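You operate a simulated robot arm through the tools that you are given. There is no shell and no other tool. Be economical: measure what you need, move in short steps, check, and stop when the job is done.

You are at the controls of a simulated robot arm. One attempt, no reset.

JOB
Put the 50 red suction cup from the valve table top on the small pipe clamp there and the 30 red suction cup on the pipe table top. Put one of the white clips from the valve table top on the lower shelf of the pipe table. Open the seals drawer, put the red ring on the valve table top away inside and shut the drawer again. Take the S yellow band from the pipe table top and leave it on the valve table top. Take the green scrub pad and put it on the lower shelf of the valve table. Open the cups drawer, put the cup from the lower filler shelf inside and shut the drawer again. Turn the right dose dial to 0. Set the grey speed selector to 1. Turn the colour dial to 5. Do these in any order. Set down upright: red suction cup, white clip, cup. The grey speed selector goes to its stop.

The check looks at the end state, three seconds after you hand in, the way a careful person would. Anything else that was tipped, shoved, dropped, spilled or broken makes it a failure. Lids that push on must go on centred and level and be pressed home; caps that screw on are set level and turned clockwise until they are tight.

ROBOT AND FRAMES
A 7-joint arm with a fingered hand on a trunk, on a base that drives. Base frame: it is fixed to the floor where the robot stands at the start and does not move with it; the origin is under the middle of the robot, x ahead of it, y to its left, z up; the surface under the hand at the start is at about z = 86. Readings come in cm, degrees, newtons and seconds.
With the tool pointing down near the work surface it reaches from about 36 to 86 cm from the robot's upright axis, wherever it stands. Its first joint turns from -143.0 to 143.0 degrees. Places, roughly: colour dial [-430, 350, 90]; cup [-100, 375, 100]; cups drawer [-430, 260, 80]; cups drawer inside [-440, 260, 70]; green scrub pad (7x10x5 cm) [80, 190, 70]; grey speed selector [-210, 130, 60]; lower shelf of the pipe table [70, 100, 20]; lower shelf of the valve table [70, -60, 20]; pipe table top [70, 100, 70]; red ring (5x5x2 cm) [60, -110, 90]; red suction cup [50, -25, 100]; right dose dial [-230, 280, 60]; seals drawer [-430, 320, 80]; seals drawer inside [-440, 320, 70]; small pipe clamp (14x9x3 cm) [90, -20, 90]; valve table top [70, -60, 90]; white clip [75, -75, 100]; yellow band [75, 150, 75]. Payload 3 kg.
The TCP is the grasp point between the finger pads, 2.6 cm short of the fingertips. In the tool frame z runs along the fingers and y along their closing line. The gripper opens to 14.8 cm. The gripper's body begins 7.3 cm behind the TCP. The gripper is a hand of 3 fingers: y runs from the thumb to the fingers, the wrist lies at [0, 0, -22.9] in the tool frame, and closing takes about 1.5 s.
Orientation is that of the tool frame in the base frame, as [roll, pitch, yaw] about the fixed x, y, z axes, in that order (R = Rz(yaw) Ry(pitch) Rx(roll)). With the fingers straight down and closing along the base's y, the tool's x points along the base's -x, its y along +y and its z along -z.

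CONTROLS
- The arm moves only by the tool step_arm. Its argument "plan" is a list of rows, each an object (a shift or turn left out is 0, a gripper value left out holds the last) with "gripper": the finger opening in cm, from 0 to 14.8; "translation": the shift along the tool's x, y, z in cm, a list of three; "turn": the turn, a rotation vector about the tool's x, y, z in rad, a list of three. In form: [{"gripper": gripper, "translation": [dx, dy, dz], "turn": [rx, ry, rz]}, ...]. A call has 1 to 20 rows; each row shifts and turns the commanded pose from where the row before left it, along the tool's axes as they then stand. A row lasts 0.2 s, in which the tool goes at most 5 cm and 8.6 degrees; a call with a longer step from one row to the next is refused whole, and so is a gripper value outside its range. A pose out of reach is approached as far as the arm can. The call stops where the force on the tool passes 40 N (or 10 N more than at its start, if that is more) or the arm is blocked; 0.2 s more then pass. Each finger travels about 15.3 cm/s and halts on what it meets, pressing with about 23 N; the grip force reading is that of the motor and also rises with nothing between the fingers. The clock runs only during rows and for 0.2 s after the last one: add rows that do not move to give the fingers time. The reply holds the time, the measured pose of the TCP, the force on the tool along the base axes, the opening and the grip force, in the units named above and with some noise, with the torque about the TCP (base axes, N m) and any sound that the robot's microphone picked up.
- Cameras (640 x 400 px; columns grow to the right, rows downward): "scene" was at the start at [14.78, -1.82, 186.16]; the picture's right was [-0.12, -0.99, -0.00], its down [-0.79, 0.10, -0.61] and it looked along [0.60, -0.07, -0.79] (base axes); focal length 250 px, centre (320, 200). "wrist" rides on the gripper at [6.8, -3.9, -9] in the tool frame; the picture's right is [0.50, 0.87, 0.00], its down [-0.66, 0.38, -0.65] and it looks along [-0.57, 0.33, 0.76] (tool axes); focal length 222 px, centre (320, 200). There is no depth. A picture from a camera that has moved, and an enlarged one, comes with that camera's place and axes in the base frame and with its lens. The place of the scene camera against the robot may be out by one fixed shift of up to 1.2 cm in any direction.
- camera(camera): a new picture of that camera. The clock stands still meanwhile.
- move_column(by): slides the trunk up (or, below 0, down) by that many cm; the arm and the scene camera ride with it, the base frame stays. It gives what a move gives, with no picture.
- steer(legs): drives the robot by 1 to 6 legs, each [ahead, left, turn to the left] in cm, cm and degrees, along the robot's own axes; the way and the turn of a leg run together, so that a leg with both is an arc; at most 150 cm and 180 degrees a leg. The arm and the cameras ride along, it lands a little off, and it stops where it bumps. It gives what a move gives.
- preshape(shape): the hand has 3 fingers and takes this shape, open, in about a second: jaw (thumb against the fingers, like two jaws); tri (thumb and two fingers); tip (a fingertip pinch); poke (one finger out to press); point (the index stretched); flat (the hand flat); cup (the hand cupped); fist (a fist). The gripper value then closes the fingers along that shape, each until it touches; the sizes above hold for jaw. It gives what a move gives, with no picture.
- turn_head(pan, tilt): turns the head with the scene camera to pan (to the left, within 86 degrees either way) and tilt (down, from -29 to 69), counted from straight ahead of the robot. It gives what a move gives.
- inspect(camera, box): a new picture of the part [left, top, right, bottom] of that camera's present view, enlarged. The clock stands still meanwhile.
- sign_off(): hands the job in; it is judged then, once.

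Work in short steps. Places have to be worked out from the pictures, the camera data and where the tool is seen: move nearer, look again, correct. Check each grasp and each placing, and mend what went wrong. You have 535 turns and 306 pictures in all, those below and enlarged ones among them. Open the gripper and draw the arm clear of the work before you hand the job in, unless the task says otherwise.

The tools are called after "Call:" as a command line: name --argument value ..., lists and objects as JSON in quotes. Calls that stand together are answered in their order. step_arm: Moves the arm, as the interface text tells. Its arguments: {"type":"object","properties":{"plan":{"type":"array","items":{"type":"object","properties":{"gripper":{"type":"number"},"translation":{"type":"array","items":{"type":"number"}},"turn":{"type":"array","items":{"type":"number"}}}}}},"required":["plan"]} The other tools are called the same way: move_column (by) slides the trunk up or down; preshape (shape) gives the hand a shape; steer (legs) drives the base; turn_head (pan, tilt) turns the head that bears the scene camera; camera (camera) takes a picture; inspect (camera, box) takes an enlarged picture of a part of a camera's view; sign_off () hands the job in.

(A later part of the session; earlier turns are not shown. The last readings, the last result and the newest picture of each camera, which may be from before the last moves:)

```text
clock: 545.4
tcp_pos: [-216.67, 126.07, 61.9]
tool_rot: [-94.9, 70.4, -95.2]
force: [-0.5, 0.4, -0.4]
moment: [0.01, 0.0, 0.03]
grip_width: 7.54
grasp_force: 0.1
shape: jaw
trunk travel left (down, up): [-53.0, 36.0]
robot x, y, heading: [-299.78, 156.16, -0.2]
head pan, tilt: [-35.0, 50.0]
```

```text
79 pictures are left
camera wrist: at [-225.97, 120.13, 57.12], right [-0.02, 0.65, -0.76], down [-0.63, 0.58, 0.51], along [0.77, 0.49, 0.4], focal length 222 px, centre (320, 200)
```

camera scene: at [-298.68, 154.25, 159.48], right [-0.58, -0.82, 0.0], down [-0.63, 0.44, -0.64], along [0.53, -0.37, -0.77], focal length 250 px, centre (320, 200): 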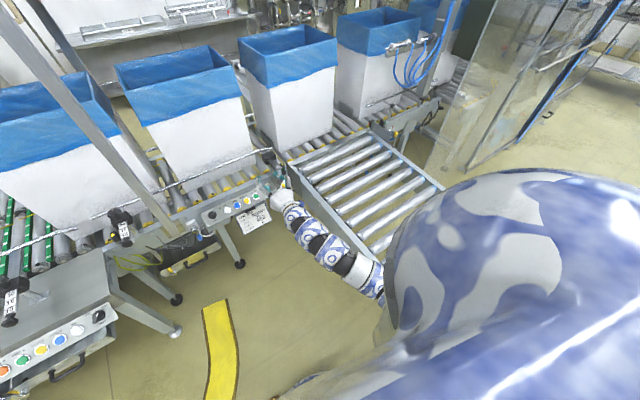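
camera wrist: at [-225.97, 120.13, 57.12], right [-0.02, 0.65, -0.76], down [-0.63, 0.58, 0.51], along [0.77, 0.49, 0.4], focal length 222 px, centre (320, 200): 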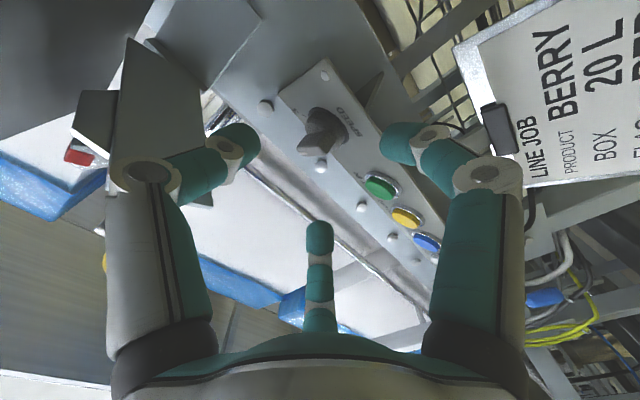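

Call:
step_arm --plan '[{"translation": [0.38, 0.14, 2.2]}, {"translation": [0, 0, 2.2]}, {"translation": [-0.34, 0.94, 0]}, {"translation": [-0.34, 0.94, 0]}, {"translation": [-0.17, 0.47, 0]}, {"translation": [-0.17, 0.47, 0]}, {"translation": [-0.17, 0.47, 0]}, {"translation": [-0.1, 0.5, 0]}, {"translation": [-0.1, 0.5, 0]}, {}]'

Call:
inspect --camera "scene" --box '[250, 180, 310, 220]'

```text
clock: 547.6
tcp_pos: [-212.28, 130.31, 61.23]
tool_rot: [-94.8, 70.5, -95.3]
force: [-5.7, -8.2, 2.0]
moment: [0.11, -0.09, -0.46]
grip_width: 8.36
grasp_force: 0.1
shape: jaw
trunk travel left (down, up): [-53.0, 36.0]
robot x, y, heading: [-299.48, 155.87, -0.3]
head pan, tilt: [-35.0, 50.0]
```

```text
10.00 times, centred on (280, 200) of scene
camera zoom: at [-285.88, 150.19, 159.49], right [-0.58, -0.82, 0.0], down [-0.63, 0.44, -0.64], along [0.53, -0.37, -0.77], focal length 2500 px, centre (720, 200)
```

zoom: 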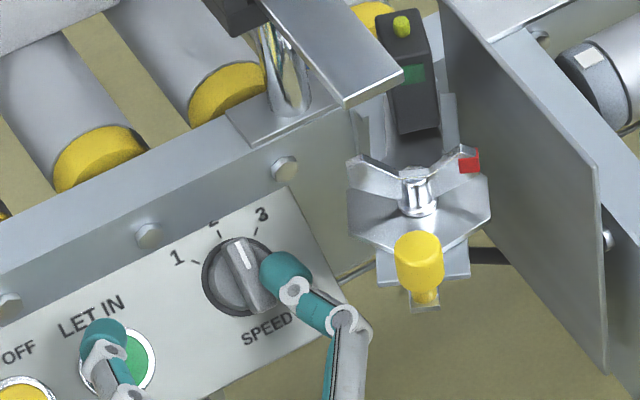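

Contact is at mid-bar, so no torque. Switch to a proper pinch: fingers straddling the bar, tips slightly further out from the panel, then rotate.

Call:
step_arm --plan '[{"translation": [0, -0.3, -2]}, {"translation": [0, 0, -1.7]}, {"gripper": 8, "translation": [0.9, -2, 0]}, {"translation": [0.9, -2, 0], "turn": [0, 0, 0.12]}, {"turn": [0, 0, 0.12]}, {"turn": [0, 0, 0.11]}, {}]'

```text
clock: 549.2
tcp_pos: [-215.93, 125.74, 61.16]
tool_rot: [158.5, 88.3, 158.0]
force: [-0.2, 0.4, 1.1]
moment: [0.04, -0.01, -0.02]
grip_width: 7.98
grasp_force: 0.0
shape: jaw
trunk travel left (down, up): [-53.0, 36.0]
robot x, y, heading: [-299.54, 155.76, -0.1]
head pan, tilt: [-35.0, 50.0]
```

Call:
step_arm --plan '[{"translation": [0.2, 0.1, 1.7]}, {"translation": [0, 0, 1.6]}, {"gripper": 5}, {"gripper": 3.5}, {"gripper": 2.5}, {"gripper": 1.5}, {"gripper": 0}, {}, {}]'

Call:
inspect --camera "wrist" --box '[220, 100, 420, 250]'

```text
clock: 551.2
tcp_pos: [-212.63, 126.12, 60.53]
tool_rot: [163.2, 88.0, 162.6]
force: [12.9, 12.2, -27.2]
moment: [-0.06, 0.06, 0.01]
grip_width: 0.62
grasp_force: 22.9
shape: jaw
trunk travel left (down, up): [-53.0, 36.0]
robot x, y, heading: [-299.54, 155.56, -0.0]
head pan, tilt: [-35.0, 50.0]
```

```text
2.67 times, centred on (320, 175) of wrist
camera zoom: at [-221.93, 122.32, 54.06], right [-0.01, 0.87, -0.49], down [-0.63, 0.38, 0.68], along [0.78, 0.31, 0.54], focal length 592 px, centre (320, 267)
```

zoom: 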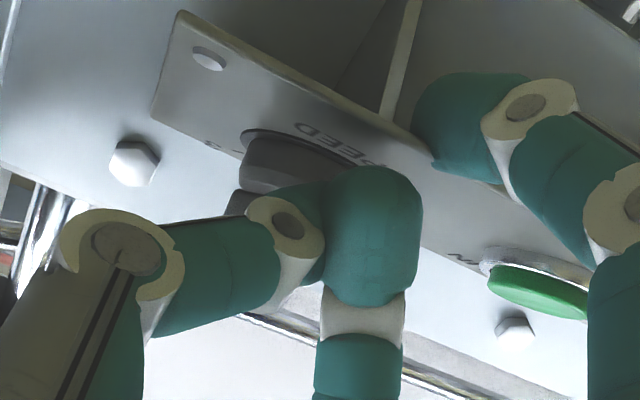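

The pinch closed below-left of the bar's true centre: centre must be ≈(125.4,62.2). Re-open, shift and retry.

Call:
step_arm --plan '[{"gripper": 3}, {"gripper": 6}, {"gripper": 8}, {"translation": [0, 0, -2]}, {"translation": [0, 0, -1.5]}, {"translation": [-1.7, -0.6, 0]}, {}, {"translation": [0, 0, 1.8]}, {"translation": [0, 0, 1.8]}, {}]'

Call:
inspect --camera "wrist" --box '[220, 100, 420, 250]'

```text
clock: 553.4
tcp_pos: [-212.59, 125.29, 62.72]
tool_rot: [160.5, 88.3, 159.9]
force: [-3.8, 1.1, 5.5]
moment: [0.1, 0.03, 0.1]
grip_width: 7.7
grasp_force: 0.0
shape: jaw
trunk travel left (down, up): [-53.0, 36.0]
robot x, y, heading: [-299.63, 155.41, -0.1]
head pan, tilt: [-35.0, 50.0]
```

```text
2.67 times, centred on (320, 175) of wrist
camera zoom: at [-221.89, 121.58, 56.19], right [0.0, 0.87, -0.49], down [-0.63, 0.38, 0.68], along [0.78, 0.31, 0.55], focal length 592 px, centre (320, 267)
```

zoom: 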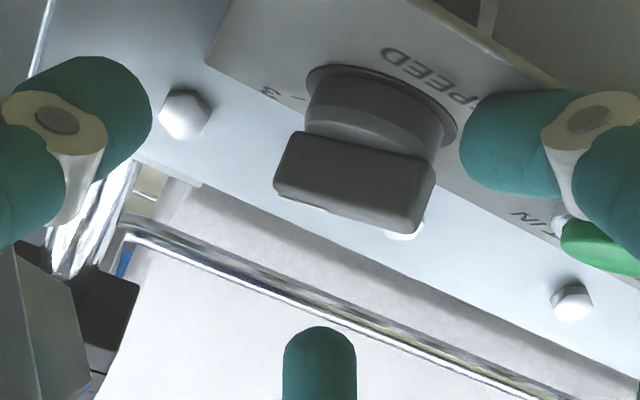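

Now it's clear: bar centre ≈(126.1,62.2), currently at 3. Centre on it, clamp with all three fingers and turn ~95° CCW to the stop.

Call:
step_arm --plan '[{"translation": [0.5, 0.8, 0.3]}, {}, {"gripper": 6}, {"gripper": 4.5}, {"gripper": 3.5}, {"gripper": 2}, {"gripper": 0.5}, {}, {}]'

Call:
step_arm --plan '[{"turn": [0, 0, -0.13]}, {"turn": [0, 0, -0.13]}, {"turn": [0, 0, -0.13]}, {"turn": [0, 0, -0.13]}, {"turn": [0, 0, -0.13]}, {"turn": [0, 0, -0.13]}, {"turn": [0, 0, -0.13]}, {}]'

Call:
inspect --camera "wrist" --box '[220, 100, 420, 250]'

```text
clock: 555.4
tcp_pos: [-212.36, 126.11, 62.14]
tool_rot: [162.2, 88.2, 161.5]
force: [-14.5, 5.8, -3.6]
moment: [0.0, 0.24, 0.23]
grip_width: 0.7
grasp_force: 0.2
shape: jaw
trunk travel left (down, up): [-53.0, 36.0]
robot x, y, heading: [-299.33, 155.72, -0.2]
head pan, tilt: [-35.0, 50.0]
```

```text
clock: 557.2
tcp_pos: [-212.47, 125.62, 61.96]
tool_rot: [-92.3, 38.4, -92.3]
force: [-21.5, -24.1, -15.7]
moment: [0.29, 0.31, -0.49]
grip_width: 1.0
grasp_force: 23.3
shape: jaw
trunk travel left (down, up): [-53.0, 36.0]
robot x, y, heading: [-299.45, 155.49, -0.1]
head pan, tilt: [-35.0, 50.0]
```

```text
2.67 times, centred on (320, 175) of wrist
camera zoom: at [-221.61, 118.08, 60.97], right [-0.03, 0.15, -0.99], down [-0.64, 0.76, 0.13], along [0.77, 0.64, 0.07], focal length 592 px, centre (320, 267)
```

zoom: 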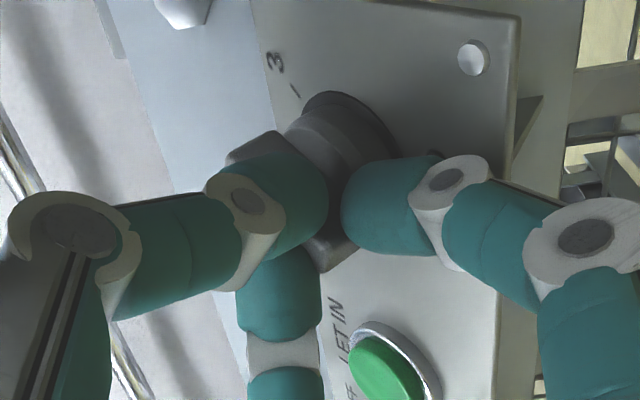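

Clamping slips because the fingers are compliant. I'll instead use the closed fingertips as a rigid stub and push the pointer end along its arc. First release, retreat and close the hand.

Call:
step_arm --plan '[{"gripper": 4}, {"gripper": 8}, {}, {"translation": [0, 0, -2.5]}, {"translation": [0, 0, -2.5]}, {"gripper": 4}, {"gripper": 0}, {}, {}, {}]'

Call:
camera --camera "wrist"

```text
clock: 559.4
tcp_pos: [-217.33, 126.24, 62.22]
tool_rot: [-92.1, 38.4, -91.8]
force: [-0.5, 0.2, 0.6]
moment: [-0.01, 0.02, 0.02]
grip_width: 0.03
grasp_force: 23.2
shape: jaw
trunk travel left (down, up): [-53.0, 36.0]
robot x, y, heading: [-299.51, 155.35, -0.4]
head pan, tilt: [-35.0, 50.0]
```

```text
74 pictures are left
camera wrist: at [-226.42, 118.64, 61.34], right [-0.03, 0.15, -0.99], down [-0.64, 0.76, 0.13], along [0.77, 0.64, 0.07], focal length 222 px, centre (320, 200)
```

wrist: 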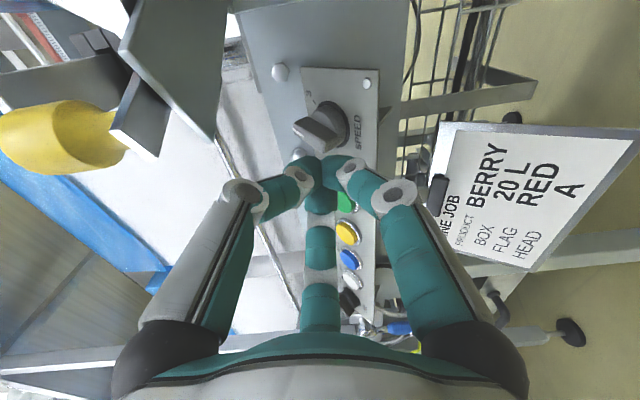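

Call:
step_arm --plan '[{"translation": [4.4, -2.0, 0]}, {"translation": [0, 0, 2.2]}, {"translation": [0, 0, 2.1]}, {"translation": [-0.8, 0.2, 0]}, {"translation": [-0.8, 0.2, 0]}, {"translation": [-0.65, -0.5, 0]}, {"translation": [-0.65, -0.5, 0]}, {"translation": [-0.8, 0.12, 0]}, {"translation": [-0.8, 0.13, 0]}, {}]'

Call:
camera --camera "wrist"

```text
clock: 561.2
tcp_pos: [-213.47, 123.82, 62.69]
tool_rot: [-93.4, 38.4, -93.0]
force: [-6.5, 1.5, -13.2]
moment: [0.19, -0.74, -0.23]
grip_width: 0.0
grasp_force: 22.8
shape: jaw
trunk travel left (down, up): [-53.0, 36.0]
robot x, y, heading: [-299.68, 155.7, -0.2]
head pan, tilt: [-35.0, 50.0]
stopped in row 9: the force on the tool passed its limit at 42 N (the readings are from after the stop); the commanded pose is now the measured one
```

```text
73 pictures are left
camera wrist: at [-222.66, 116.32, 61.91], right [-0.05, 0.15, -0.99], down [-0.64, 0.76, 0.14], along [0.77, 0.64, 0.06], focal length 222 px, centre (320, 200)
```

wrist: 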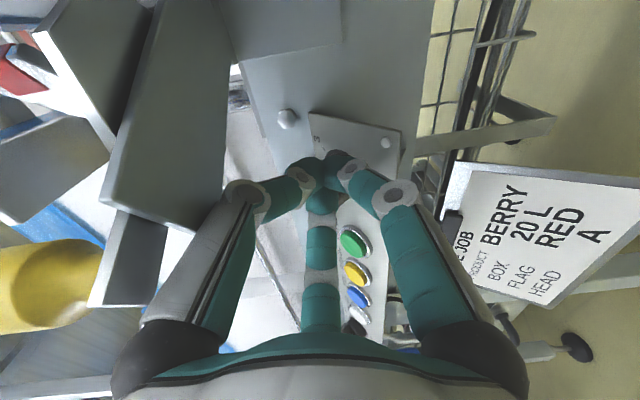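

Call:
inspect --camera "scene" --box '[250, 180, 310, 220]'

```text
10.00 times, centred on (280, 200) of scene
camera zoom: at [-285.74, 150.21, 159.49], right [-0.58, -0.82, 0.0], down [-0.63, 0.44, -0.64], along [0.52, -0.37, -0.77], focal length 2500 px, centre (720, 200)
```

zoom: 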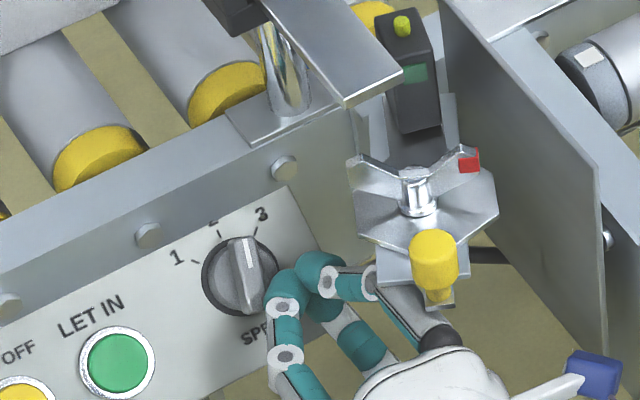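

A finger knuckle leads on that side. In this orientation the free side faces -y, so push the bar's lower end to the right from its left side instead.

Call:
step_arm --plan '[{"translation": [0, 0, -2.2]}, {"translation": [0, 0, -2]}, {"translation": [-1.85, 2.24, 0]}, {"translation": [-1.85, 2.24, 0]}, {"translation": [0, 0, 2.2]}, {"translation": [0, 0, 2.1]}, {"translation": [1.0, -0.67, 0]}, {"translation": [1.0, -0.67, 0]}, {"translation": [0.6, 0.28, 0]}, {"translation": [0.8, -0.13, 0]}, {"translation": [0.8, -0.13, 0]}, {}]'

Call:
inspect --camera "scene" --box '[250, 180, 310, 220]'

```text
clock: 563.9
tcp_pos: [-213.38, 125.55, 60.1]
tool_rot: [-93.0, 38.4, -92.7]
force: [0.0, 0.2, 1.2]
moment: [0.0, 0.04, 0.02]
grip_width: 0.0
grasp_force: 23.1
shape: jaw
trunk travel left (down, up): [-53.0, 36.0]
robot x, y, heading: [-299.32, 155.57, -0.3]
head pan, tilt: [-35.0, 50.0]
```

```text
10.00 times, centred on (280, 200) of scene
camera zoom: at [-285.84, 150.23, 159.48], right [-0.58, -0.82, 0.0], down [-0.63, 0.44, -0.64], along [0.53, -0.37, -0.77], focal length 2500 px, centre (720, 200)
```

zoom: 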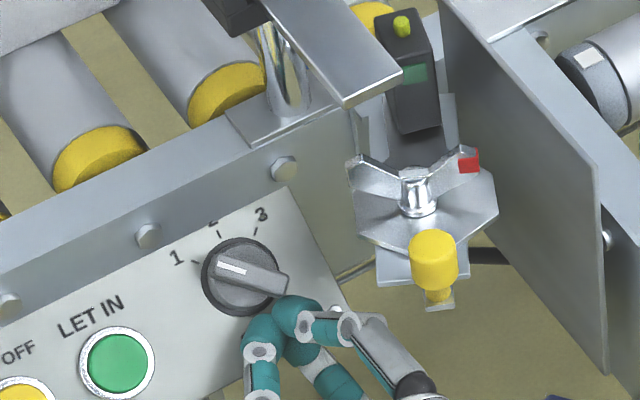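

Pointer is at 1. Nudge slightly more to be sure it is on the stop, then retreat.

Call:
step_arm --plan '[{"translation": [0.4, -0.3, 0]}, {"translation": [0.4, -0.3, 0]}, {}]'

Call:
step_arm --plan '[{"translation": [0, 0, -2.5]}, {"translation": [0, 0, -4]}, {"translation": [0, 0, -4]}, {}]'

Call:
inspect --camera "scene" --box '[250, 180, 310, 220]'

```text
clock: 564.6
tcp_pos: [-213.23, 124.43, 60.14]
tool_rot: [-93.0, 38.4, -92.7]
force: [-1.0, -0.7, -0.1]
moment: [0.01, -0.01, -0.01]
grip_width: 0.0
grasp_force: 22.8
shape: jaw
trunk travel left (down, up): [-53.0, 36.0]
robot x, y, heading: [-299.29, 155.06, -0.5]
head pan, tilt: [-35.0, 50.0]
```

```text
clock: 565.6
tcp_pos: [-223.71, 124.44, 60.74]
tool_rot: [-93.1, 38.4, -92.7]
force: [-0.5, -0.4, 0.7]
moment: [0.03, -0.02, -0.02]
grip_width: 0.02
grasp_force: 22.7
shape: jaw
trunk travel left (down, up): [-53.0, 36.0]
robot x, y, heading: [-299.47, 155.52, -0.3]
head pan, tilt: [-35.0, 50.0]
```

```text
10.00 times, centred on (280, 200) of scene
camera zoom: at [-285.87, 150.23, 159.49], right [-0.58, -0.82, 0.0], down [-0.63, 0.44, -0.64], along [0.53, -0.37, -0.77], focal length 2500 px, centre (720, 200)
```

zoom: 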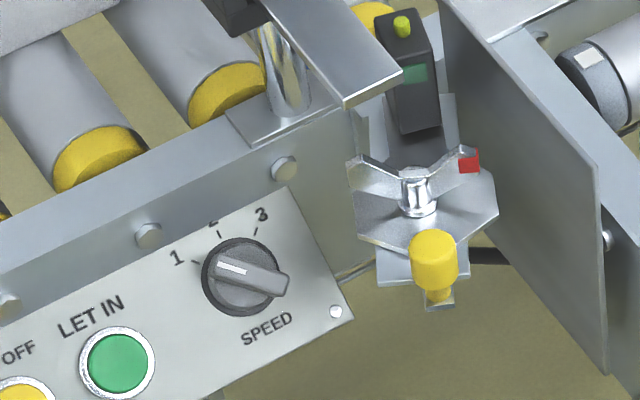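

Speed selector is at 1. Retract the arm and drive back to the bench side.

Call:
step_arm --plan '[{"gripper": 8, "translation": [0, 0, -4]}, {"translation": [0, 0, -4]}, {"translation": [0, 0, -4]}, {"translation": [0, 0, -4]}, {"translation": [0, 0, -4]}, {"translation": [0, 0, -4]}, {}]'

Call:
steer --legs '[[-42, 0, 0], [0, 140, 0]]'

```text
clock: 567.5
tcp_pos: [-243.64, 123.28, 63.49]
tool_rot: [-89.8, 37.3, -90.3]
force: [-0.9, 0.6, -1.7]
moment: [-0.01, -0.09, 0.01]
grip_width: 8.01
grasp_force: 0.1
shape: jaw
trunk travel left (down, up): [-53.0, 36.0]
robot x, y, heading: [-299.74, 155.52, -0.1]
head pan, tilt: [-35.0, 50.0]
stopped in row 7: the arm was blocked; the commanded pose is now the measured one
```

```text
clock: 576.6
tcp_pos: [-283.32, 261.11, 62.68]
tool_rot: [-90.8, 37.7, -93.0]
force: [0.0, -0.1, 0.5]
moment: [-0.05, 0.02, 0.02]
grip_width: 8.05
grasp_force: 0.0
shape: jaw
trunk travel left (down, up): [-53.0, 36.0]
robot x, y, heading: [-337.54, 295.25, -2.4]
head pan, tilt: [-35.0, 50.0]
```

Turn around to face the bench.

Call:
steer --legs '[[0, 0, 178]]'

Call:
move_column --by 35

Call:
turn_head --pan 0 --tilt 40

Call:
camera --camera "scene"

```text
clock: 584.1
tcp_pos: [-388.65, 334.71, 62.75]
tool_rot: [-90.7, 37.6, 81.7]
force: [-0.5, -1.2, 0.5]
moment: [-0.01, -0.04, -0.02]
grip_width: 8.03
grasp_force: 0.0
shape: jaw
trunk travel left (down, up): [-53.0, 36.0]
robot x, y, heading: [-337.96, 295.31, 172.4]
head pan, tilt: [-35.0, 50.0]
```

```text
clock: 587.5
tcp_pos: [-388.34, 334.62, 98.35]
tool_rot: [-90.1, 37.4, 82.0]
force: [-0.2, -0.4, 0.7]
moment: [-0.01, 0.02, 0.01]
grip_width: 8.01
grasp_force: 0.1
shape: jaw
trunk travel left (down, up): [-88.0, 1.0]
robot x, y, heading: [-337.84, 295.51, 172.0]
head pan, tilt: [-35.0, 50.0]
```

```text
clock: 588.5
tcp_pos: [-388.52, 334.6, 98.35]
tool_rot: [-90.1, 37.4, 82.0]
force: [0.7, -0.3, -0.5]
moment: [-0.02, -0.01, -0.01]
grip_width: 8.01
grasp_force: 0.1
shape: jaw
trunk travel left (down, up): [-88.0, 1.0]
robot x, y, heading: [-337.88, 295.38, 172.3]
head pan, tilt: [0.0, 40.0]
```

```text
69 pictures are left
camera scene: at [-355.91, 297.81, 195.87], right [0.14, 0.99, -0.01], down [0.64, -0.09, -0.76], along [-0.75, 0.1, -0.65], focal length 250 px, centre (320, 200)
```

scene: 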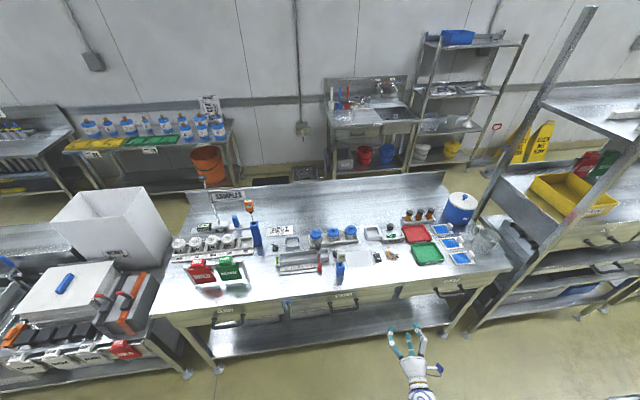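

Call:
inspect --camera "scene" --box '[190, 220, 430, 340]'

Call:
inspect --camera "scene" --box '[340, 220, 420, 290]'

```text
2.67 times, centred on (310, 280) of scene
camera zoom: at [-355.91, 297.81, 195.87], right [0.14, 0.99, -0.01], down [0.64, -0.09, -0.76], along [-0.75, 0.1, -0.65], focal length 667 px, centre (347, -13)
```

zoom: 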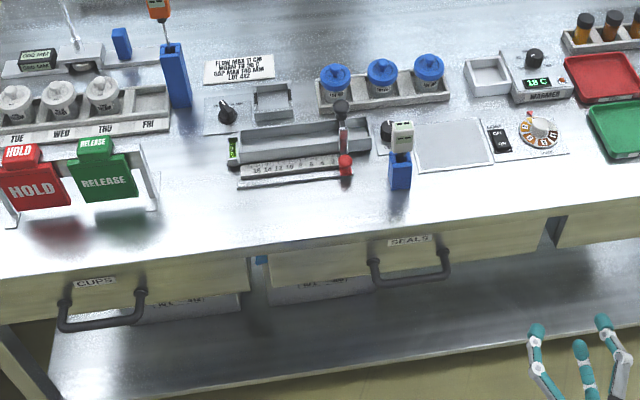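

```text
5.71 times, centred on (380, 255) of scene
camera zoom: at [-355.91, 297.81, 195.87], right [0.14, 0.99, -0.01], down [0.64, -0.09, -0.76], along [-0.75, 0.1, -0.65], focal length 1429 px, centre (-23, -114)
```

zoom: 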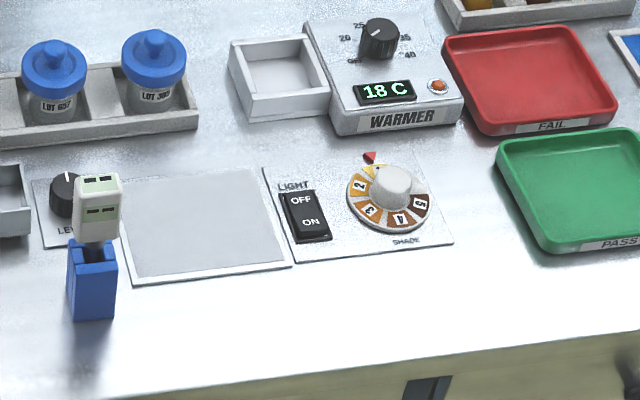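

The SHADE dial knob is at ≈(-431,346), CUPS handle ≈(-414,261.6,78), SEALS handle ≈(-413,317,78). First straighten heading and point the hand down for the dial.

Call:
steer --legs '[[0, 0, 7.7]]'

Call:
step_arm --plan '[{"turn": [-0.102, 0.081, 0]}, {"turn": [-0.102, 0.081, 0]}, {"turn": [-0.102, 0.081, 0]}, {"turn": [-0.102, 0.081, 0]}, {"turn": [-0.102, 0.081, 0]}, {"turn": [-0.102, 0.081, 0]}, {"turn": [-0.102, 0.081, 0]}, {"turn": [-0.102, 0.081, 0]}, {"turn": [-0.102, 0.081, 0]}, {"turn": [-0.102, 0.081, 0]}, {"turn": [-0.102, 0.081, 0]}, {"turn": [-0.102, 0.081, 0]}, {}]'

```text
clock: 589.5
tcp_pos: [-393.49, 327.27, 98.33]
tool_rot: [-89.9, 37.3, 90.1]
force: [-0.5, 0.6, 0.1]
moment: [0.01, 0.0, -0.01]
grip_width: 8.02
grasp_force: 0.2
shape: jaw
trunk travel left (down, up): [-88.0, 1.0]
robot x, y, heading: [-337.77, 295.41, -179.9]
head pan, tilt: [0.0, 40.0]
```

```text
clock: 592.4
tcp_pos: [-392.5, 326.77, 98.96]
tool_rot: [-178.5, -0.7, 51.6]
force: [0.8, 0.2, 0.3]
moment: [-0.04, 0.01, 0.0]
grip_width: 7.98
grasp_force: 0.0
shape: jaw
trunk travel left (down, up): [-88.0, 1.0]
robot x, y, heading: [-337.56, 295.07, -179.9]
head pan, tilt: [0.0, 40.0]
```

Call:
steer --legs '[[22, -19, 0]]'

Call:
camera --camera "wrist"

```text
clock: 594.4
tcp_pos: [-414.95, 345.87, 98.95]
tool_rot: [-178.4, -0.6, 51.4]
force: [-1.0, -0.4, -0.3]
moment: [-0.01, 0.0, -0.02]
grip_width: 7.99
grasp_force: 0.2
shape: jaw
trunk travel left (down, up): [-88.0, 1.0]
robot x, y, heading: [-359.99, 314.05, -179.7]
head pan, tilt: [0.0, 40.0]
```

```text
66 pictures are left
camera wrist: at [-413.74, 353.38, 108.02], right [0.99, -0.15, -0.02], down [-0.1, -0.76, 0.64], along [-0.11, -0.63, -0.77], focal length 222 px, centre (320, 200)
```

wrist: 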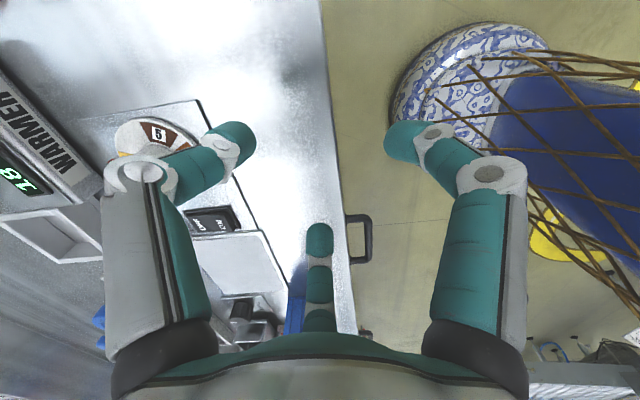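

Call:
step_arm --plan '[{"gripper": 7, "translation": [-2.2, -3.35, 0]}, {"translation": [-2.2, -3.35, 0]}, {"translation": [-2.2, -3.35, 0]}, {"translation": [-2.3, -3.35, 0]}, {}]'

Call:
camera --camera "wrist"

```text
clock: 595.6
tcp_pos: [-430.89, 347.14, 99.44]
tool_rot: [-178.4, -0.5, 51.3]
force: [0.7, -0.1, 0.0]
moment: [0.02, 0.01, 0.0]
grip_width: 7.05
grasp_force: 0.1
shape: jaw
trunk travel left (down, up): [-88.0, 1.0]
robot x, y, heading: [-359.8, 314.18, -179.8]
head pan, tilt: [0.0, 40.0]
```

```text
65 pictures are left
camera wrist: at [-429.57, 354.64, 108.54], right [0.99, -0.15, -0.02], down [-0.1, -0.76, 0.64], along [-0.11, -0.63, -0.77], focal length 222 px, centre (320, 200)
```

wrist: 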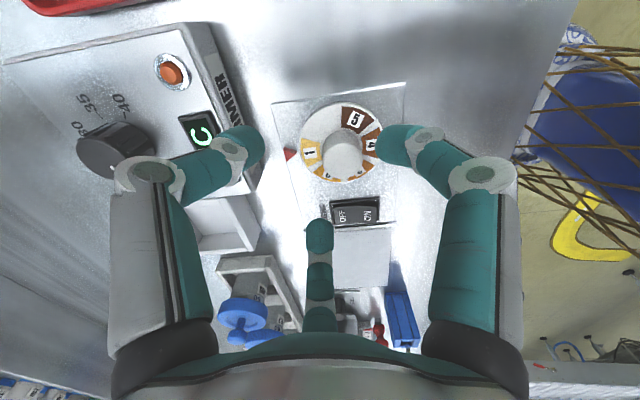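

Dial reads 1 at the marker; need 245° clockwise (from above). Knob top at ≈(-429.4,345.9,91.6). Align, descend and grip.

Call:
step_arm --plan '[{"gripper": 6.5, "translation": [0, 1.95, 0]}, {"translation": [0, 0, 3]}, {"translation": [0, 0, 2]}, {}]'

Call:
camera --camera "wrist"

```text
clock: 596.6
tcp_pos: [-429.63, 345.86, 94.29]
tool_rot: [-178.4, -0.5, 51.4]
force: [0.0, -0.7, -1.0]
moment: [0.0, 0.0, 0.0]
grip_width: 6.53
grasp_force: 0.1
shape: jaw
trunk travel left (down, up): [-88.0, 1.0]
robot x, y, heading: [-359.63, 314.48, -180.2]
head pan, tilt: [0.0, 40.0]
```

```text
64 pictures are left
camera wrist: at [-428.32, 353.51, 103.33], right [0.99, -0.15, -0.02], down [-0.1, -0.76, 0.64], along [-0.11, -0.63, -0.77], focal length 222 px, centre (320, 200)
```

wrist: 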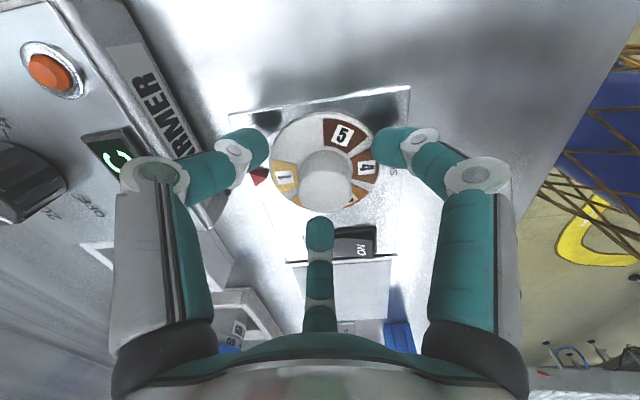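

Call:
step_arm --plan '[{"translation": [0.2, 0.2, 1.2]}, {"translation": [0, 0, 0.9]}, {"gripper": 5}, {"gripper": 4}, {"gripper": 3}, {"gripper": 1.5}, {}, {}]'

Call:
step_arm --plan '[{"turn": [0, 0, 0.13]}, {"turn": [0, 0, 0.13]}, {"turn": [0, 0, 0.13]}, {"turn": [0, 0, 0.13]}, {"turn": [0, 0, 0.13]}, {"turn": [0, 0, 0.13]}, {"turn": [0, 0, 0.13]}, {"turn": [0, 0, 0.13]}, {}]'

Call:
camera --camera "wrist"

```text
clock: 597.1
tcp_pos: [-429.63, 345.8, 93.11]
tool_rot: [-177.8, 0.0, 51.5]
force: [5.1, -6.1, 38.5]
moment: [-0.79, -0.19, 0.01]
grip_width: 6.06
grasp_force: 13.9
shape: jaw
trunk travel left (down, up): [-88.0, 1.0]
robot x, y, heading: [-360.06, 314.38, -179.7]
head pan, tilt: [0.0, 40.0]
stopped in row 2: the force on the tool passed its limit at 45 N (the readings are from after the stop); the commanded pose is now the measured one
```

```text
clock: 597.6
tcp_pos: [-429.75, 346.01, 93.23]
tool_rot: [-177.7, 0.3, 43.4]
force: [8.8, -2.5, 35.4]
moment: [-0.52, -0.82, 0.04]
grip_width: 5.83
grasp_force: 22.3
shape: jaw
trunk travel left (down, up): [-88.0, 1.0]
robot x, y, heading: [-360.07, 314.08, -179.9]
head pan, tilt: [0.0, 40.0]
stopped in row 2: the force on the tool passed its limit at 52 N (the readings are from after the stop); the commanded pose is now the measured one
```

```text
63 pictures are left
camera wrist: at [-427.28, 353.2, 102.33], right [0.96, -0.29, -0.04], down [-0.2, -0.74, 0.64], along [-0.21, -0.61, -0.77], focal length 222 px, centre (320, 200)
```

wrist: 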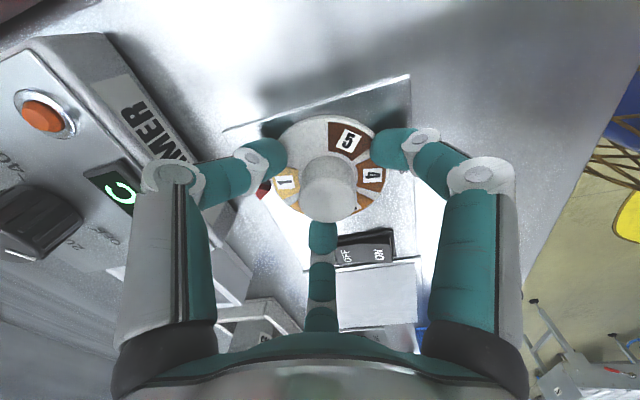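

Tips touched the disc. Raise 0.6 cm, then close.

Call:
step_arm --plan '[{"translation": [0, 0, -0.8]}, {"gripper": 5}, {"gripper": 4}, {"gripper": 3}, {"gripper": 1.5}, {}, {}]'

```text
clock: 599.2
tcp_pos: [-429.62, 345.93, 93.55]
tool_rot: [-178.1, 0.2, 43.3]
force: [8.3, -5.0, -10.2]
moment: [-0.17, -0.29, -0.03]
grip_width: 4.3
grasp_force: 23.6
shape: jaw
trunk travel left (down, up): [-88.0, 1.0]
robot x, y, heading: [-359.91, 313.97, -179.8]
head pan, tilt: [0.0, 40.0]
```

Gripped at 4.3. Rotate clockwise 60° and look.

Call:
step_arm --plan '[{"turn": [0, 0, 0.13]}, {"turn": [0, 0, 0.13]}, {"turn": [0, 0, 0.13]}, {"turn": [0, 0, 0.13]}, {"turn": [0, 0, 0.13]}, {"turn": [0, 0, 0.13]}, {"turn": [0, 0, 0.13]}, {"turn": [0, 0, 0.13]}, {}]'

Call:
camera --camera "wrist"

```text
clock: 601.2
tcp_pos: [-429.63, 345.91, 93.6]
tool_rot: [-179.0, 1.8, -16.4]
force: [20.8, 0.6, -1.3]
moment: [-0.22, -0.76, 0.05]
grip_width: 3.89
grasp_force: 22.9
shape: jaw
trunk travel left (down, up): [-88.0, 1.0]
robot x, y, heading: [-359.87, 314.4, -180.0]
head pan, tilt: [0.0, 40.0]
```

```text
62 pictures are left
camera wrist: at [-421.82, 347.7, 102.53], right [0.24, -0.97, -0.03], down [-0.72, -0.19, 0.67], along [-0.65, -0.14, -0.74], focal length 222 px, centre (320, 200)
```

wrist: 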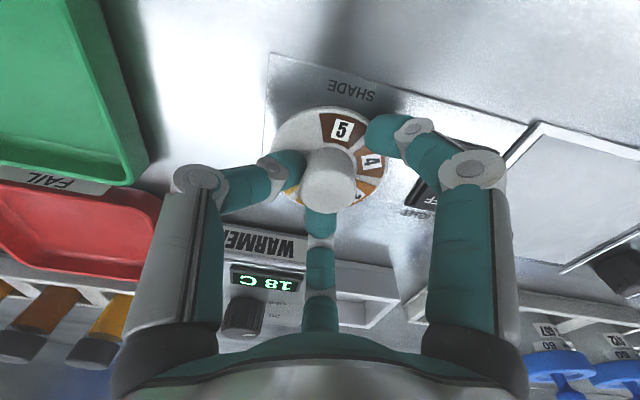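

The dial turns with the hand. Continue 120° more.

Call:
step_arm --plan '[{"turn": [0, 0, 0.13]}, {"turn": [0, 0, 0.13]}, {"turn": [0, 0, 0.13]}, {"turn": [0, 0, 0.13]}, {"turn": [0, 0, 0.13]}, {"turn": [0, 0, 0.13]}, {"turn": [0, 0, 0.13]}, {"turn": [0, 0, 0.13]}, {"turn": [0, 0, 0.13]}, {"turn": [0, 0, 0.13]}, {"turn": [0, 0, 0.13]}, {"turn": [0, 0, 0.13]}, {"turn": [0, 0, 0.13]}, {"turn": [0, 0, 0.13]}, {"turn": [0, 0, 0.13]}, {"turn": [0, 0, 0.13]}, {}]'

Call:
camera --camera "wrist"

```text
clock: 604.8
tcp_pos: [-429.6, 345.96, 93.85]
tool_rot: [177.8, -0.1, -135.5]
force: [22.7, -8.3, 8.3]
moment: [-0.31, -0.62, 0.02]
grip_width: 3.63
grasp_force: 22.7
shape: jaw
trunk travel left (down, up): [-88.0, 1.0]
robot x, y, heading: [-359.89, 314.02, -180.3]
head pan, tilt: [0.0, 40.0]
```

```text
61 pictures are left
camera wrist: at [-431.48, 338.19, 102.64], right [-0.96, 0.27, 0.03], down [0.22, 0.71, 0.67], along [0.15, 0.65, -0.74], focal length 222 px, centre (320, 200)
```

wrist: 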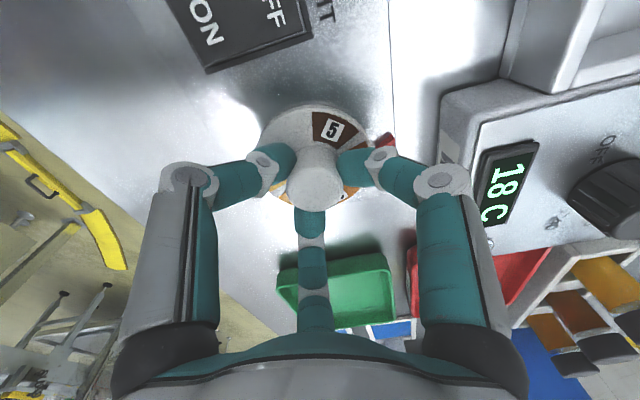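

4 is under the marker now; 5 needs ~55° more.

Call:
step_arm --plan '[{"turn": [0, 0, 0.13]}, {"turn": [0, 0, 0.13]}, {"turn": [0, 0, 0.13]}, {"turn": [0, 0, 0.13]}, {"turn": [0, 0, 0.13]}, {"turn": [0, 0, 0.13]}, {"turn": [0, 0, 0.13]}, {"turn": [0, 0, 0.05]}, {}]'

Call:
inspect --camera "scene" --box '[340, 270, 440, 360]'

Call:
camera --camera "wrist"

```text
clock: 606.8
tcp_pos: [-429.58, 345.99, 93.8]
tool_rot: [178.8, -1.6, 169.6]
force: [20.0, -14.8, 4.0]
moment: [-0.32, -0.47, 0.26]
grip_width: 3.6
grasp_force: 22.4
shape: jaw
trunk travel left (down, up): [-88.0, 1.0]
robot x, y, heading: [-360.15, 314.25, -179.9]
head pan, tilt: [0.0, 40.0]
```

```text
4.44 times, centred on (390, 315) of scene
camera zoom: at [-376.82, 313.11, 195.93], right [0.0, 1.0, 0.0], down [0.64, 0.0, -0.77], along [-0.77, 0.0, -0.64], focal length 1111 px, centre (9, -311)
```

zoom: 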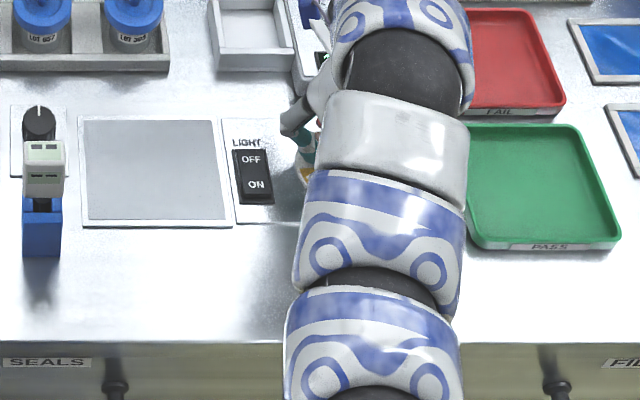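

```text
59 pictures are left
camera wrist: at [-436.8, 343.11, 102.87], right [-0.33, 0.94, 0.03], down [0.73, 0.24, 0.64], along [0.6, 0.24, -0.77], focal length 222 px, centre (320, 200)
```

wrist: 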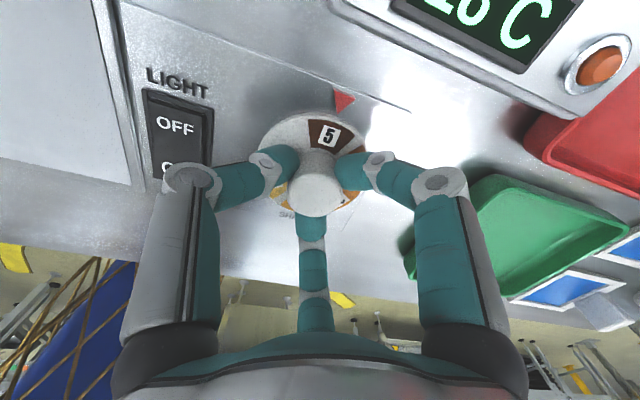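

5 is now radially in line with the marker. Release and lift.

Call:
step_arm --plan '[{"gripper": 4.5}, {"gripper": 6.5}, {}, {"translation": [0, 0, -2]}, {"translation": [0, 0, -4]}, {"translation": [0, 0, -3]}, {}]'

Call:
inspect --camera "wrist" --box '[230, 40, 430, 190]'

```text
clock: 608.4
tcp_pos: [-429.53, 345.77, 102.75]
tool_rot: [178.9, -1.7, 169.6]
force: [-0.5, 0.6, -0.8]
moment: [0.01, -0.03, 0.03]
grip_width: 6.46
grasp_force: 0.0
shape: jaw
trunk travel left (down, up): [-88.0, 1.0]
robot x, y, heading: [-360.05, 314.32, -179.8]
head pan, tilt: [0.0, 40.0]
```

```text
2.67 times, centred on (330, 115) of wrist
camera zoom: at [-436.62, 343.0, 111.82], right [-0.33, 0.94, 0.03], down [0.73, 0.24, 0.64], along [0.6, 0.24, -0.77], focal length 592 px, centre (293, 427)
```

zoom: 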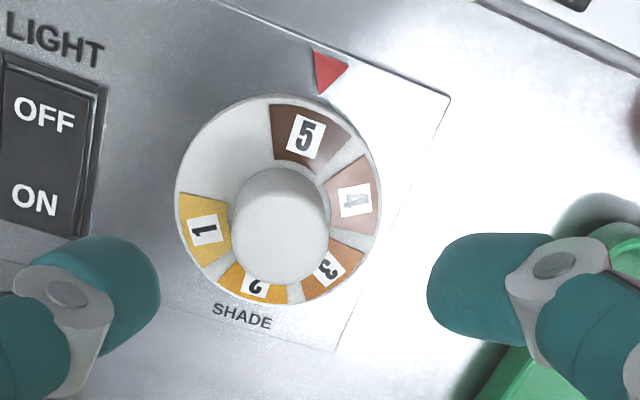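

Colour dial is on 5. Now the drawers: back off, lower the trunk and point the hand forward with vertical closing.

Call:
steer --legs '[[-34, 0, 0]]'

Call:
move_column --by -30

Call:
step_arm --plan '[{"turn": [0.023, 0.128, 0]}, {"turn": [0.023, 0.128, 0]}, {"turn": [0.023, 0.128, 0]}, {"turn": [0.023, 0.128, 0]}, {"turn": [0.023, 0.128, 0]}, {"turn": [0.023, 0.128, 0]}, {"turn": [0.023, 0.128, 0]}, {"turn": [0.023, 0.128, 0]}, {"turn": [0.023, 0.128, 0]}, {"turn": [0.023, 0.128, 0]}, {"turn": [0.023, 0.128, 0]}, {"turn": [0.023, 0.128, 0]}, {}]'

```text
clock: 610.6
tcp_pos: [-394.97, 345.78, 102.78]
tool_rot: [178.9, -1.7, 169.6]
force: [0.1, 0.7, -1.1]
moment: [-0.01, 0.04, 0.0]
grip_width: 6.48
grasp_force: 0.0
shape: jaw
trunk travel left (down, up): [-88.0, 1.0]
robot x, y, heading: [-325.59, 314.24, -179.9]
head pan, tilt: [0.0, 40.0]
```

```text
clock: 613.6
tcp_pos: [-395.01, 345.78, 72.74]
tool_rot: [178.9, -1.6, 169.5]
force: [0.5, 0.4, -0.2]
moment: [0.01, 0.01, -0.01]
grip_width: 6.47
grasp_force: 0.1
shape: jaw
trunk travel left (down, up): [-58.0, 31.0]
robot x, y, heading: [-325.37, 313.71, -179.8]
head pan, tilt: [0.0, 40.0]
```

```text
clock: 616.5
tcp_pos: [-394.91, 345.88, 72.67]
tool_rot: [-84.2, -81.1, 84.2]
force: [0.3, -0.5, -1.0]
moment: [0.03, 0.01, 0.01]
grip_width: 6.48
grasp_force: 0.0
shape: jaw
trunk travel left (down, up): [-58.0, 31.0]
robot x, y, heading: [-325.29, 314.36, -179.5]
head pan, tilt: [0.0, 40.0]
```

Call:
step_arm --plan '[{"turn": [0, 0, -0.13]}, {"turn": [0, 0, -0.13]}, {"turn": [0, 0, -0.13]}, {"turn": [0, 0, -0.13]}, {"turn": [0, 0, -0.13]}, {"turn": [0, 0, -0.13]}, {"turn": [0, 0, -0.13]}, {"turn": [0, 0, -0.13]}, {"turn": [0, 0, -0.13]}, {"turn": [0, 0, -0.13]}, {"turn": [0, 0, -0.13]}, {}]'

Call:
steer --legs '[[0, 28.5, -0.4]]'

Call:
camera --camera "wrist"

```text
clock: 619.0
tcp_pos: [-395.06, 345.61, 72.67]
tool_rot: [88.9, -16.7, -89.9]
force: [-0.3, 0.6, -0.3]
moment: [0.0, 0.01, 0.01]
grip_width: 6.49
grasp_force: 0.0
shape: jaw
trunk travel left (down, up): [-58.0, 31.0]
robot x, y, heading: [-325.35, 314.58, -179.9]
head pan, tilt: [0.0, 40.0]
```

```text
clock: 621.0
tcp_pos: [-394.78, 317.58, 72.62]
tool_rot: [89.1, -16.9, -90.3]
force: [0.1, 0.8, 0.0]
moment: [0.02, -0.01, 0.01]
grip_width: 6.47
grasp_force: 0.0
shape: jaw
trunk travel left (down, up): [-58.0, 31.0]
robot x, y, heading: [-325.76, 285.63, 179.7]
head pan, tilt: [0.0, 40.0]
```

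```text
57 pictures are left
camera wrist: at [-385.95, 309.94, 70.77], right [0.01, -0.23, 0.97], down [0.66, 0.73, 0.16], along [-0.75, 0.64, 0.16], focal length 222 px, centre (320, 200)
```

wrist: 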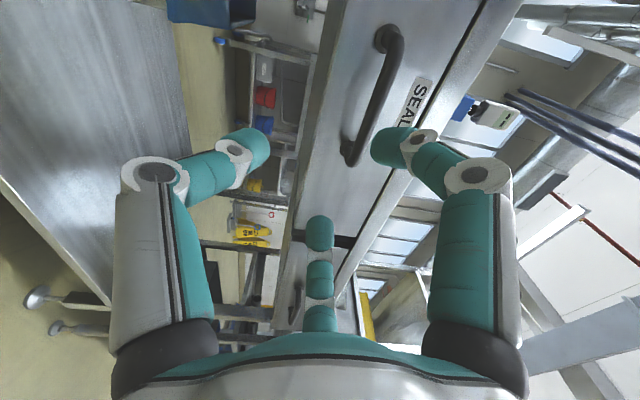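

Handle bar at ≈(-414,316.8,79). Align and approach.

Call:
step_arm --plan '[{"turn": [0, 0, -0.13]}, {"turn": [0, 0, -0.13]}, {"translation": [0, 3.2, 0]}, {"translation": [0, 3.2, 0]}, {"translation": [0, 0, 4]}, {"translation": [0, 0, 4]}, {"translation": [0, 0, 4]}, {}]'

Call:
camera --camera "wrist"

```text
clock: 622.8
tcp_pos: [-406.86, 317.96, 79.1]
tool_rot: [89.1, -2.0, -90.5]
force: [-0.7, -0.4, 0.7]
moment: [-0.01, 0.02, 0.01]
grip_width: 6.49
grasp_force: 0.1
shape: jaw
trunk travel left (down, up): [-58.0, 31.0]
robot x, y, heading: [-325.18, 285.52, 179.6]
head pan, tilt: [0.0, 40.0]
```

```text
56 pictures are left
camera wrist: at [-397.94, 310.99, 75.36], right [0.01, -0.47, 0.88], down [0.67, 0.66, 0.35], along [-0.75, 0.58, 0.32], focal length 222 px, centre (320, 200)
```

wrist: 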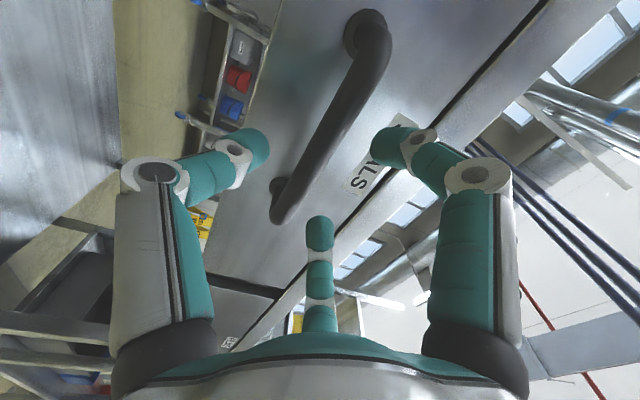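

Call:
step_arm --plan '[{"translation": [0.8, -0.3, 2.5]}, {"translation": [0, 0, 2.5]}, {}, {"gripper": 4}, {"gripper": 2.5}, {"gripper": 1}, {"gripper": 0}, {}, {}]'

Call:
camera --camera "wrist"

```text
clock: 624.8
tcp_pos: [-411.72, 317.28, 79.18]
tool_rot: [89.0, -1.9, -90.7]
force: [-8.0, 9.0, 15.3]
moment: [0.16, -0.26, 0.23]
grip_width: 1.34
grasp_force: 22.9
shape: jaw
trunk travel left (down, up): [-58.0, 31.0]
robot x, y, heading: [-325.58, 285.52, 179.6]
head pan, tilt: [0.0, 40.0]
```

```text
55 pictures are left
camera wrist: at [-402.84, 310.31, 75.32], right [0.01, -0.47, 0.88], down [0.67, 0.66, 0.34], along [-0.74, 0.59, 0.32], focal length 222 px, centre (320, 200)
```

wrist: 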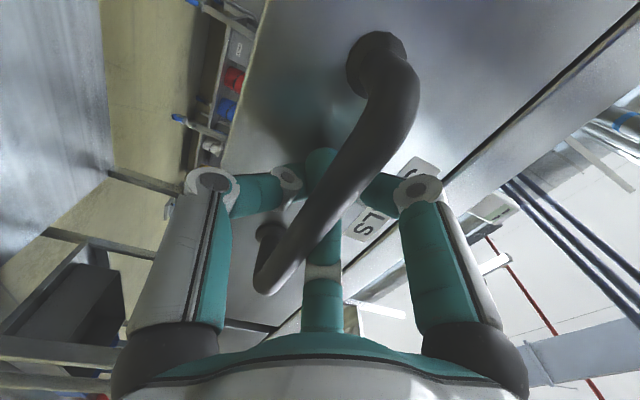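

The fingers hook around the bar. Pull with the arm.

Call:
step_arm --plan '[{"translation": [0, 0, -2]}, {"translation": [0, 0, -3]}, {"translation": [0, 0, -3]}, {"translation": [0, 0, -3]}, {"translation": [0, 0, -3]}, {"translation": [0, 0, -3]}, {"translation": [0, 0, -3]}, {"translation": [0, 0, -3]}, {}]'

Call:
turn_head --pan -20 --tilt 50

Call:
camera --camera "scene"

```text
clock: 626.8
tcp_pos: [-388.72, 316.83, 78.89]
tool_rot: [89.0, -2.0, -90.6]
force: [-0.4, 11.1, 27.6]
moment: [0.25, -0.6, 0.22]
grip_width: 1.35
grasp_force: 22.6
shape: jaw
trunk travel left (down, up): [-58.0, 31.0]
robot x, y, heading: [-325.68, 286.05, 179.6]
head pan, tilt: [0.0, 40.0]
```

```text
clock: 627.7
tcp_pos: [-388.64, 316.9, 78.88]
tool_rot: [89.1, -1.9, -90.5]
force: [0.9, 11.1, 29.6]
moment: [0.3, -0.61, 0.22]
grip_width: 1.34
grasp_force: 23.0
shape: jaw
trunk travel left (down, up): [-58.0, 31.0]
robot x, y, heading: [-325.54, 285.98, 179.7]
head pan, tilt: [-20.0, 50.0]
```

```text
54 pictures are left
camera scene: at [-341.11, 287.48, 164.52], right [0.35, 0.94, 0.0], down [0.72, -0.26, -0.64], along [-0.6, 0.22, -0.76], focal length 250 px, centre (320, 200)
```

scene: 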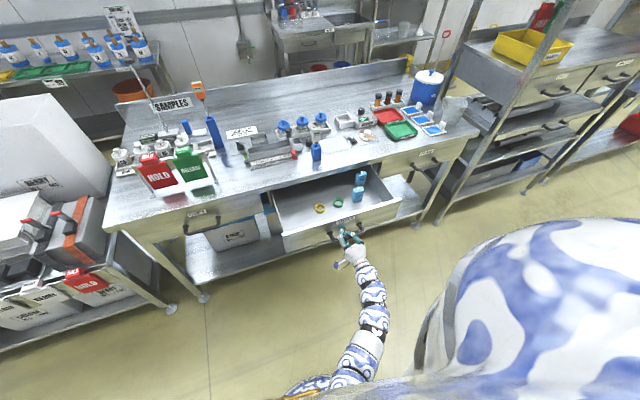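

The seals drawer is open. Release the handle and back away, then go to the cups drawer handle.

Call:
step_arm --plan '[{"gripper": 3}, {"gripper": 6.5}, {}, {}, {"translation": [0, 0, -3]}, {"translation": [0, 0, -3]}, {}]'

Call:
steer --legs '[[0, 54, 0]]'

Call:
camera --camera "wrist"

```text
clock: 629.3
tcp_pos: [-382.56, 316.86, 78.65]
tool_rot: [89.1, -2.0, -90.6]
force: [-0.6, -0.4, 0.2]
moment: [0.03, 0.01, -0.02]
grip_width: 6.47
grasp_force: 0.0
shape: jaw
trunk travel left (down, up): [-58.0, 31.0]
robot x, y, heading: [-325.42, 285.47, 179.9]
head pan, tilt: [-20.0, 50.0]
```

```text
clock: 632.3
tcp_pos: [-382.9, 264.11, 78.65]
tool_rot: [89.2, -2.0, -90.2]
force: [0.1, 0.3, -0.2]
moment: [0.02, 0.02, -0.03]
grip_width: 6.47
grasp_force: 0.1
shape: jaw
trunk travel left (down, up): [-58.0, 31.0]
robot x, y, heading: [-325.49, 233.43, -180.1]
head pan, tilt: [-20.0, 50.0]
```

```text
53 pictures are left
camera wrist: at [-374.0, 257.27, 74.74], right [0.01, -0.47, 0.88], down [0.66, 0.67, 0.35], along [-0.75, 0.58, 0.32], focal length 222 px, centre (320, 200)
```

wrist: 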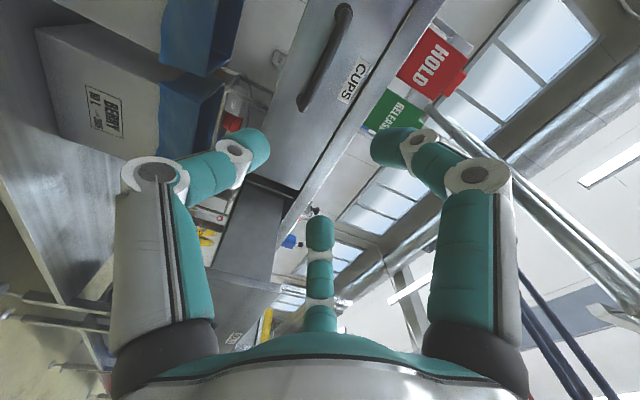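

Call:
step_arm --plan '[{"translation": [2.0, 0.2, 3]}, {"translation": [0, 0, 4]}, {"translation": [0, 0, 4]}, {"translation": [0, 0, 4]}, {"translation": [0, 0, 4]}, {"translation": [0, 0, 4]}, {"translation": [0, 0, 3]}, {"translation": [0, 0, 2.7]}, {}, {"gripper": 4}, {"gripper": 2.5}, {"gripper": 1}, {"gripper": 0}, {}, {}]'

Call:
camera --camera "wrist"

```text
clock: 634.2
tcp_pos: [-411.71, 262.33, 79.15]
tool_rot: [89.2, -1.9, -90.0]
force: [-0.6, 0.6, -0.6]
moment: [-0.01, 0.05, 0.0]
grip_width: 1.99
grasp_force: 15.5
shape: jaw
trunk travel left (down, up): [-58.0, 31.0]
robot x, y, heading: [-325.72, 233.27, -179.7]
head pan, tilt: [-20.0, 50.0]
stopped in row 9: the force on the tool passed its limit at 43 N (the readings are from after the stop); the commanded pose is now the measured one
```

```text
52 pictures are left
camera wrist: at [-402.8, 255.32, 75.34], right [0.01, -0.47, 0.88], down [0.66, 0.67, 0.35], along [-0.75, 0.58, 0.32], focal length 222 px, centre (320, 200)
```

wrist: 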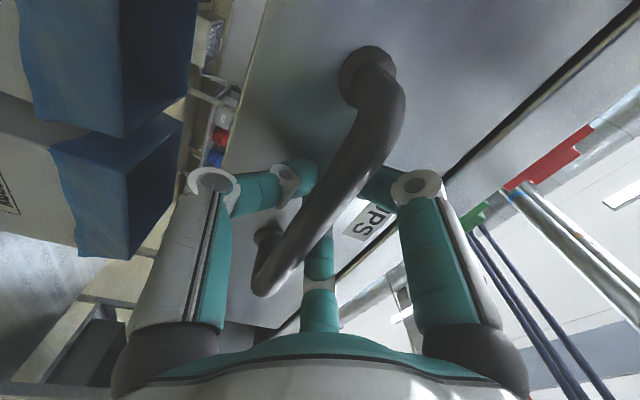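

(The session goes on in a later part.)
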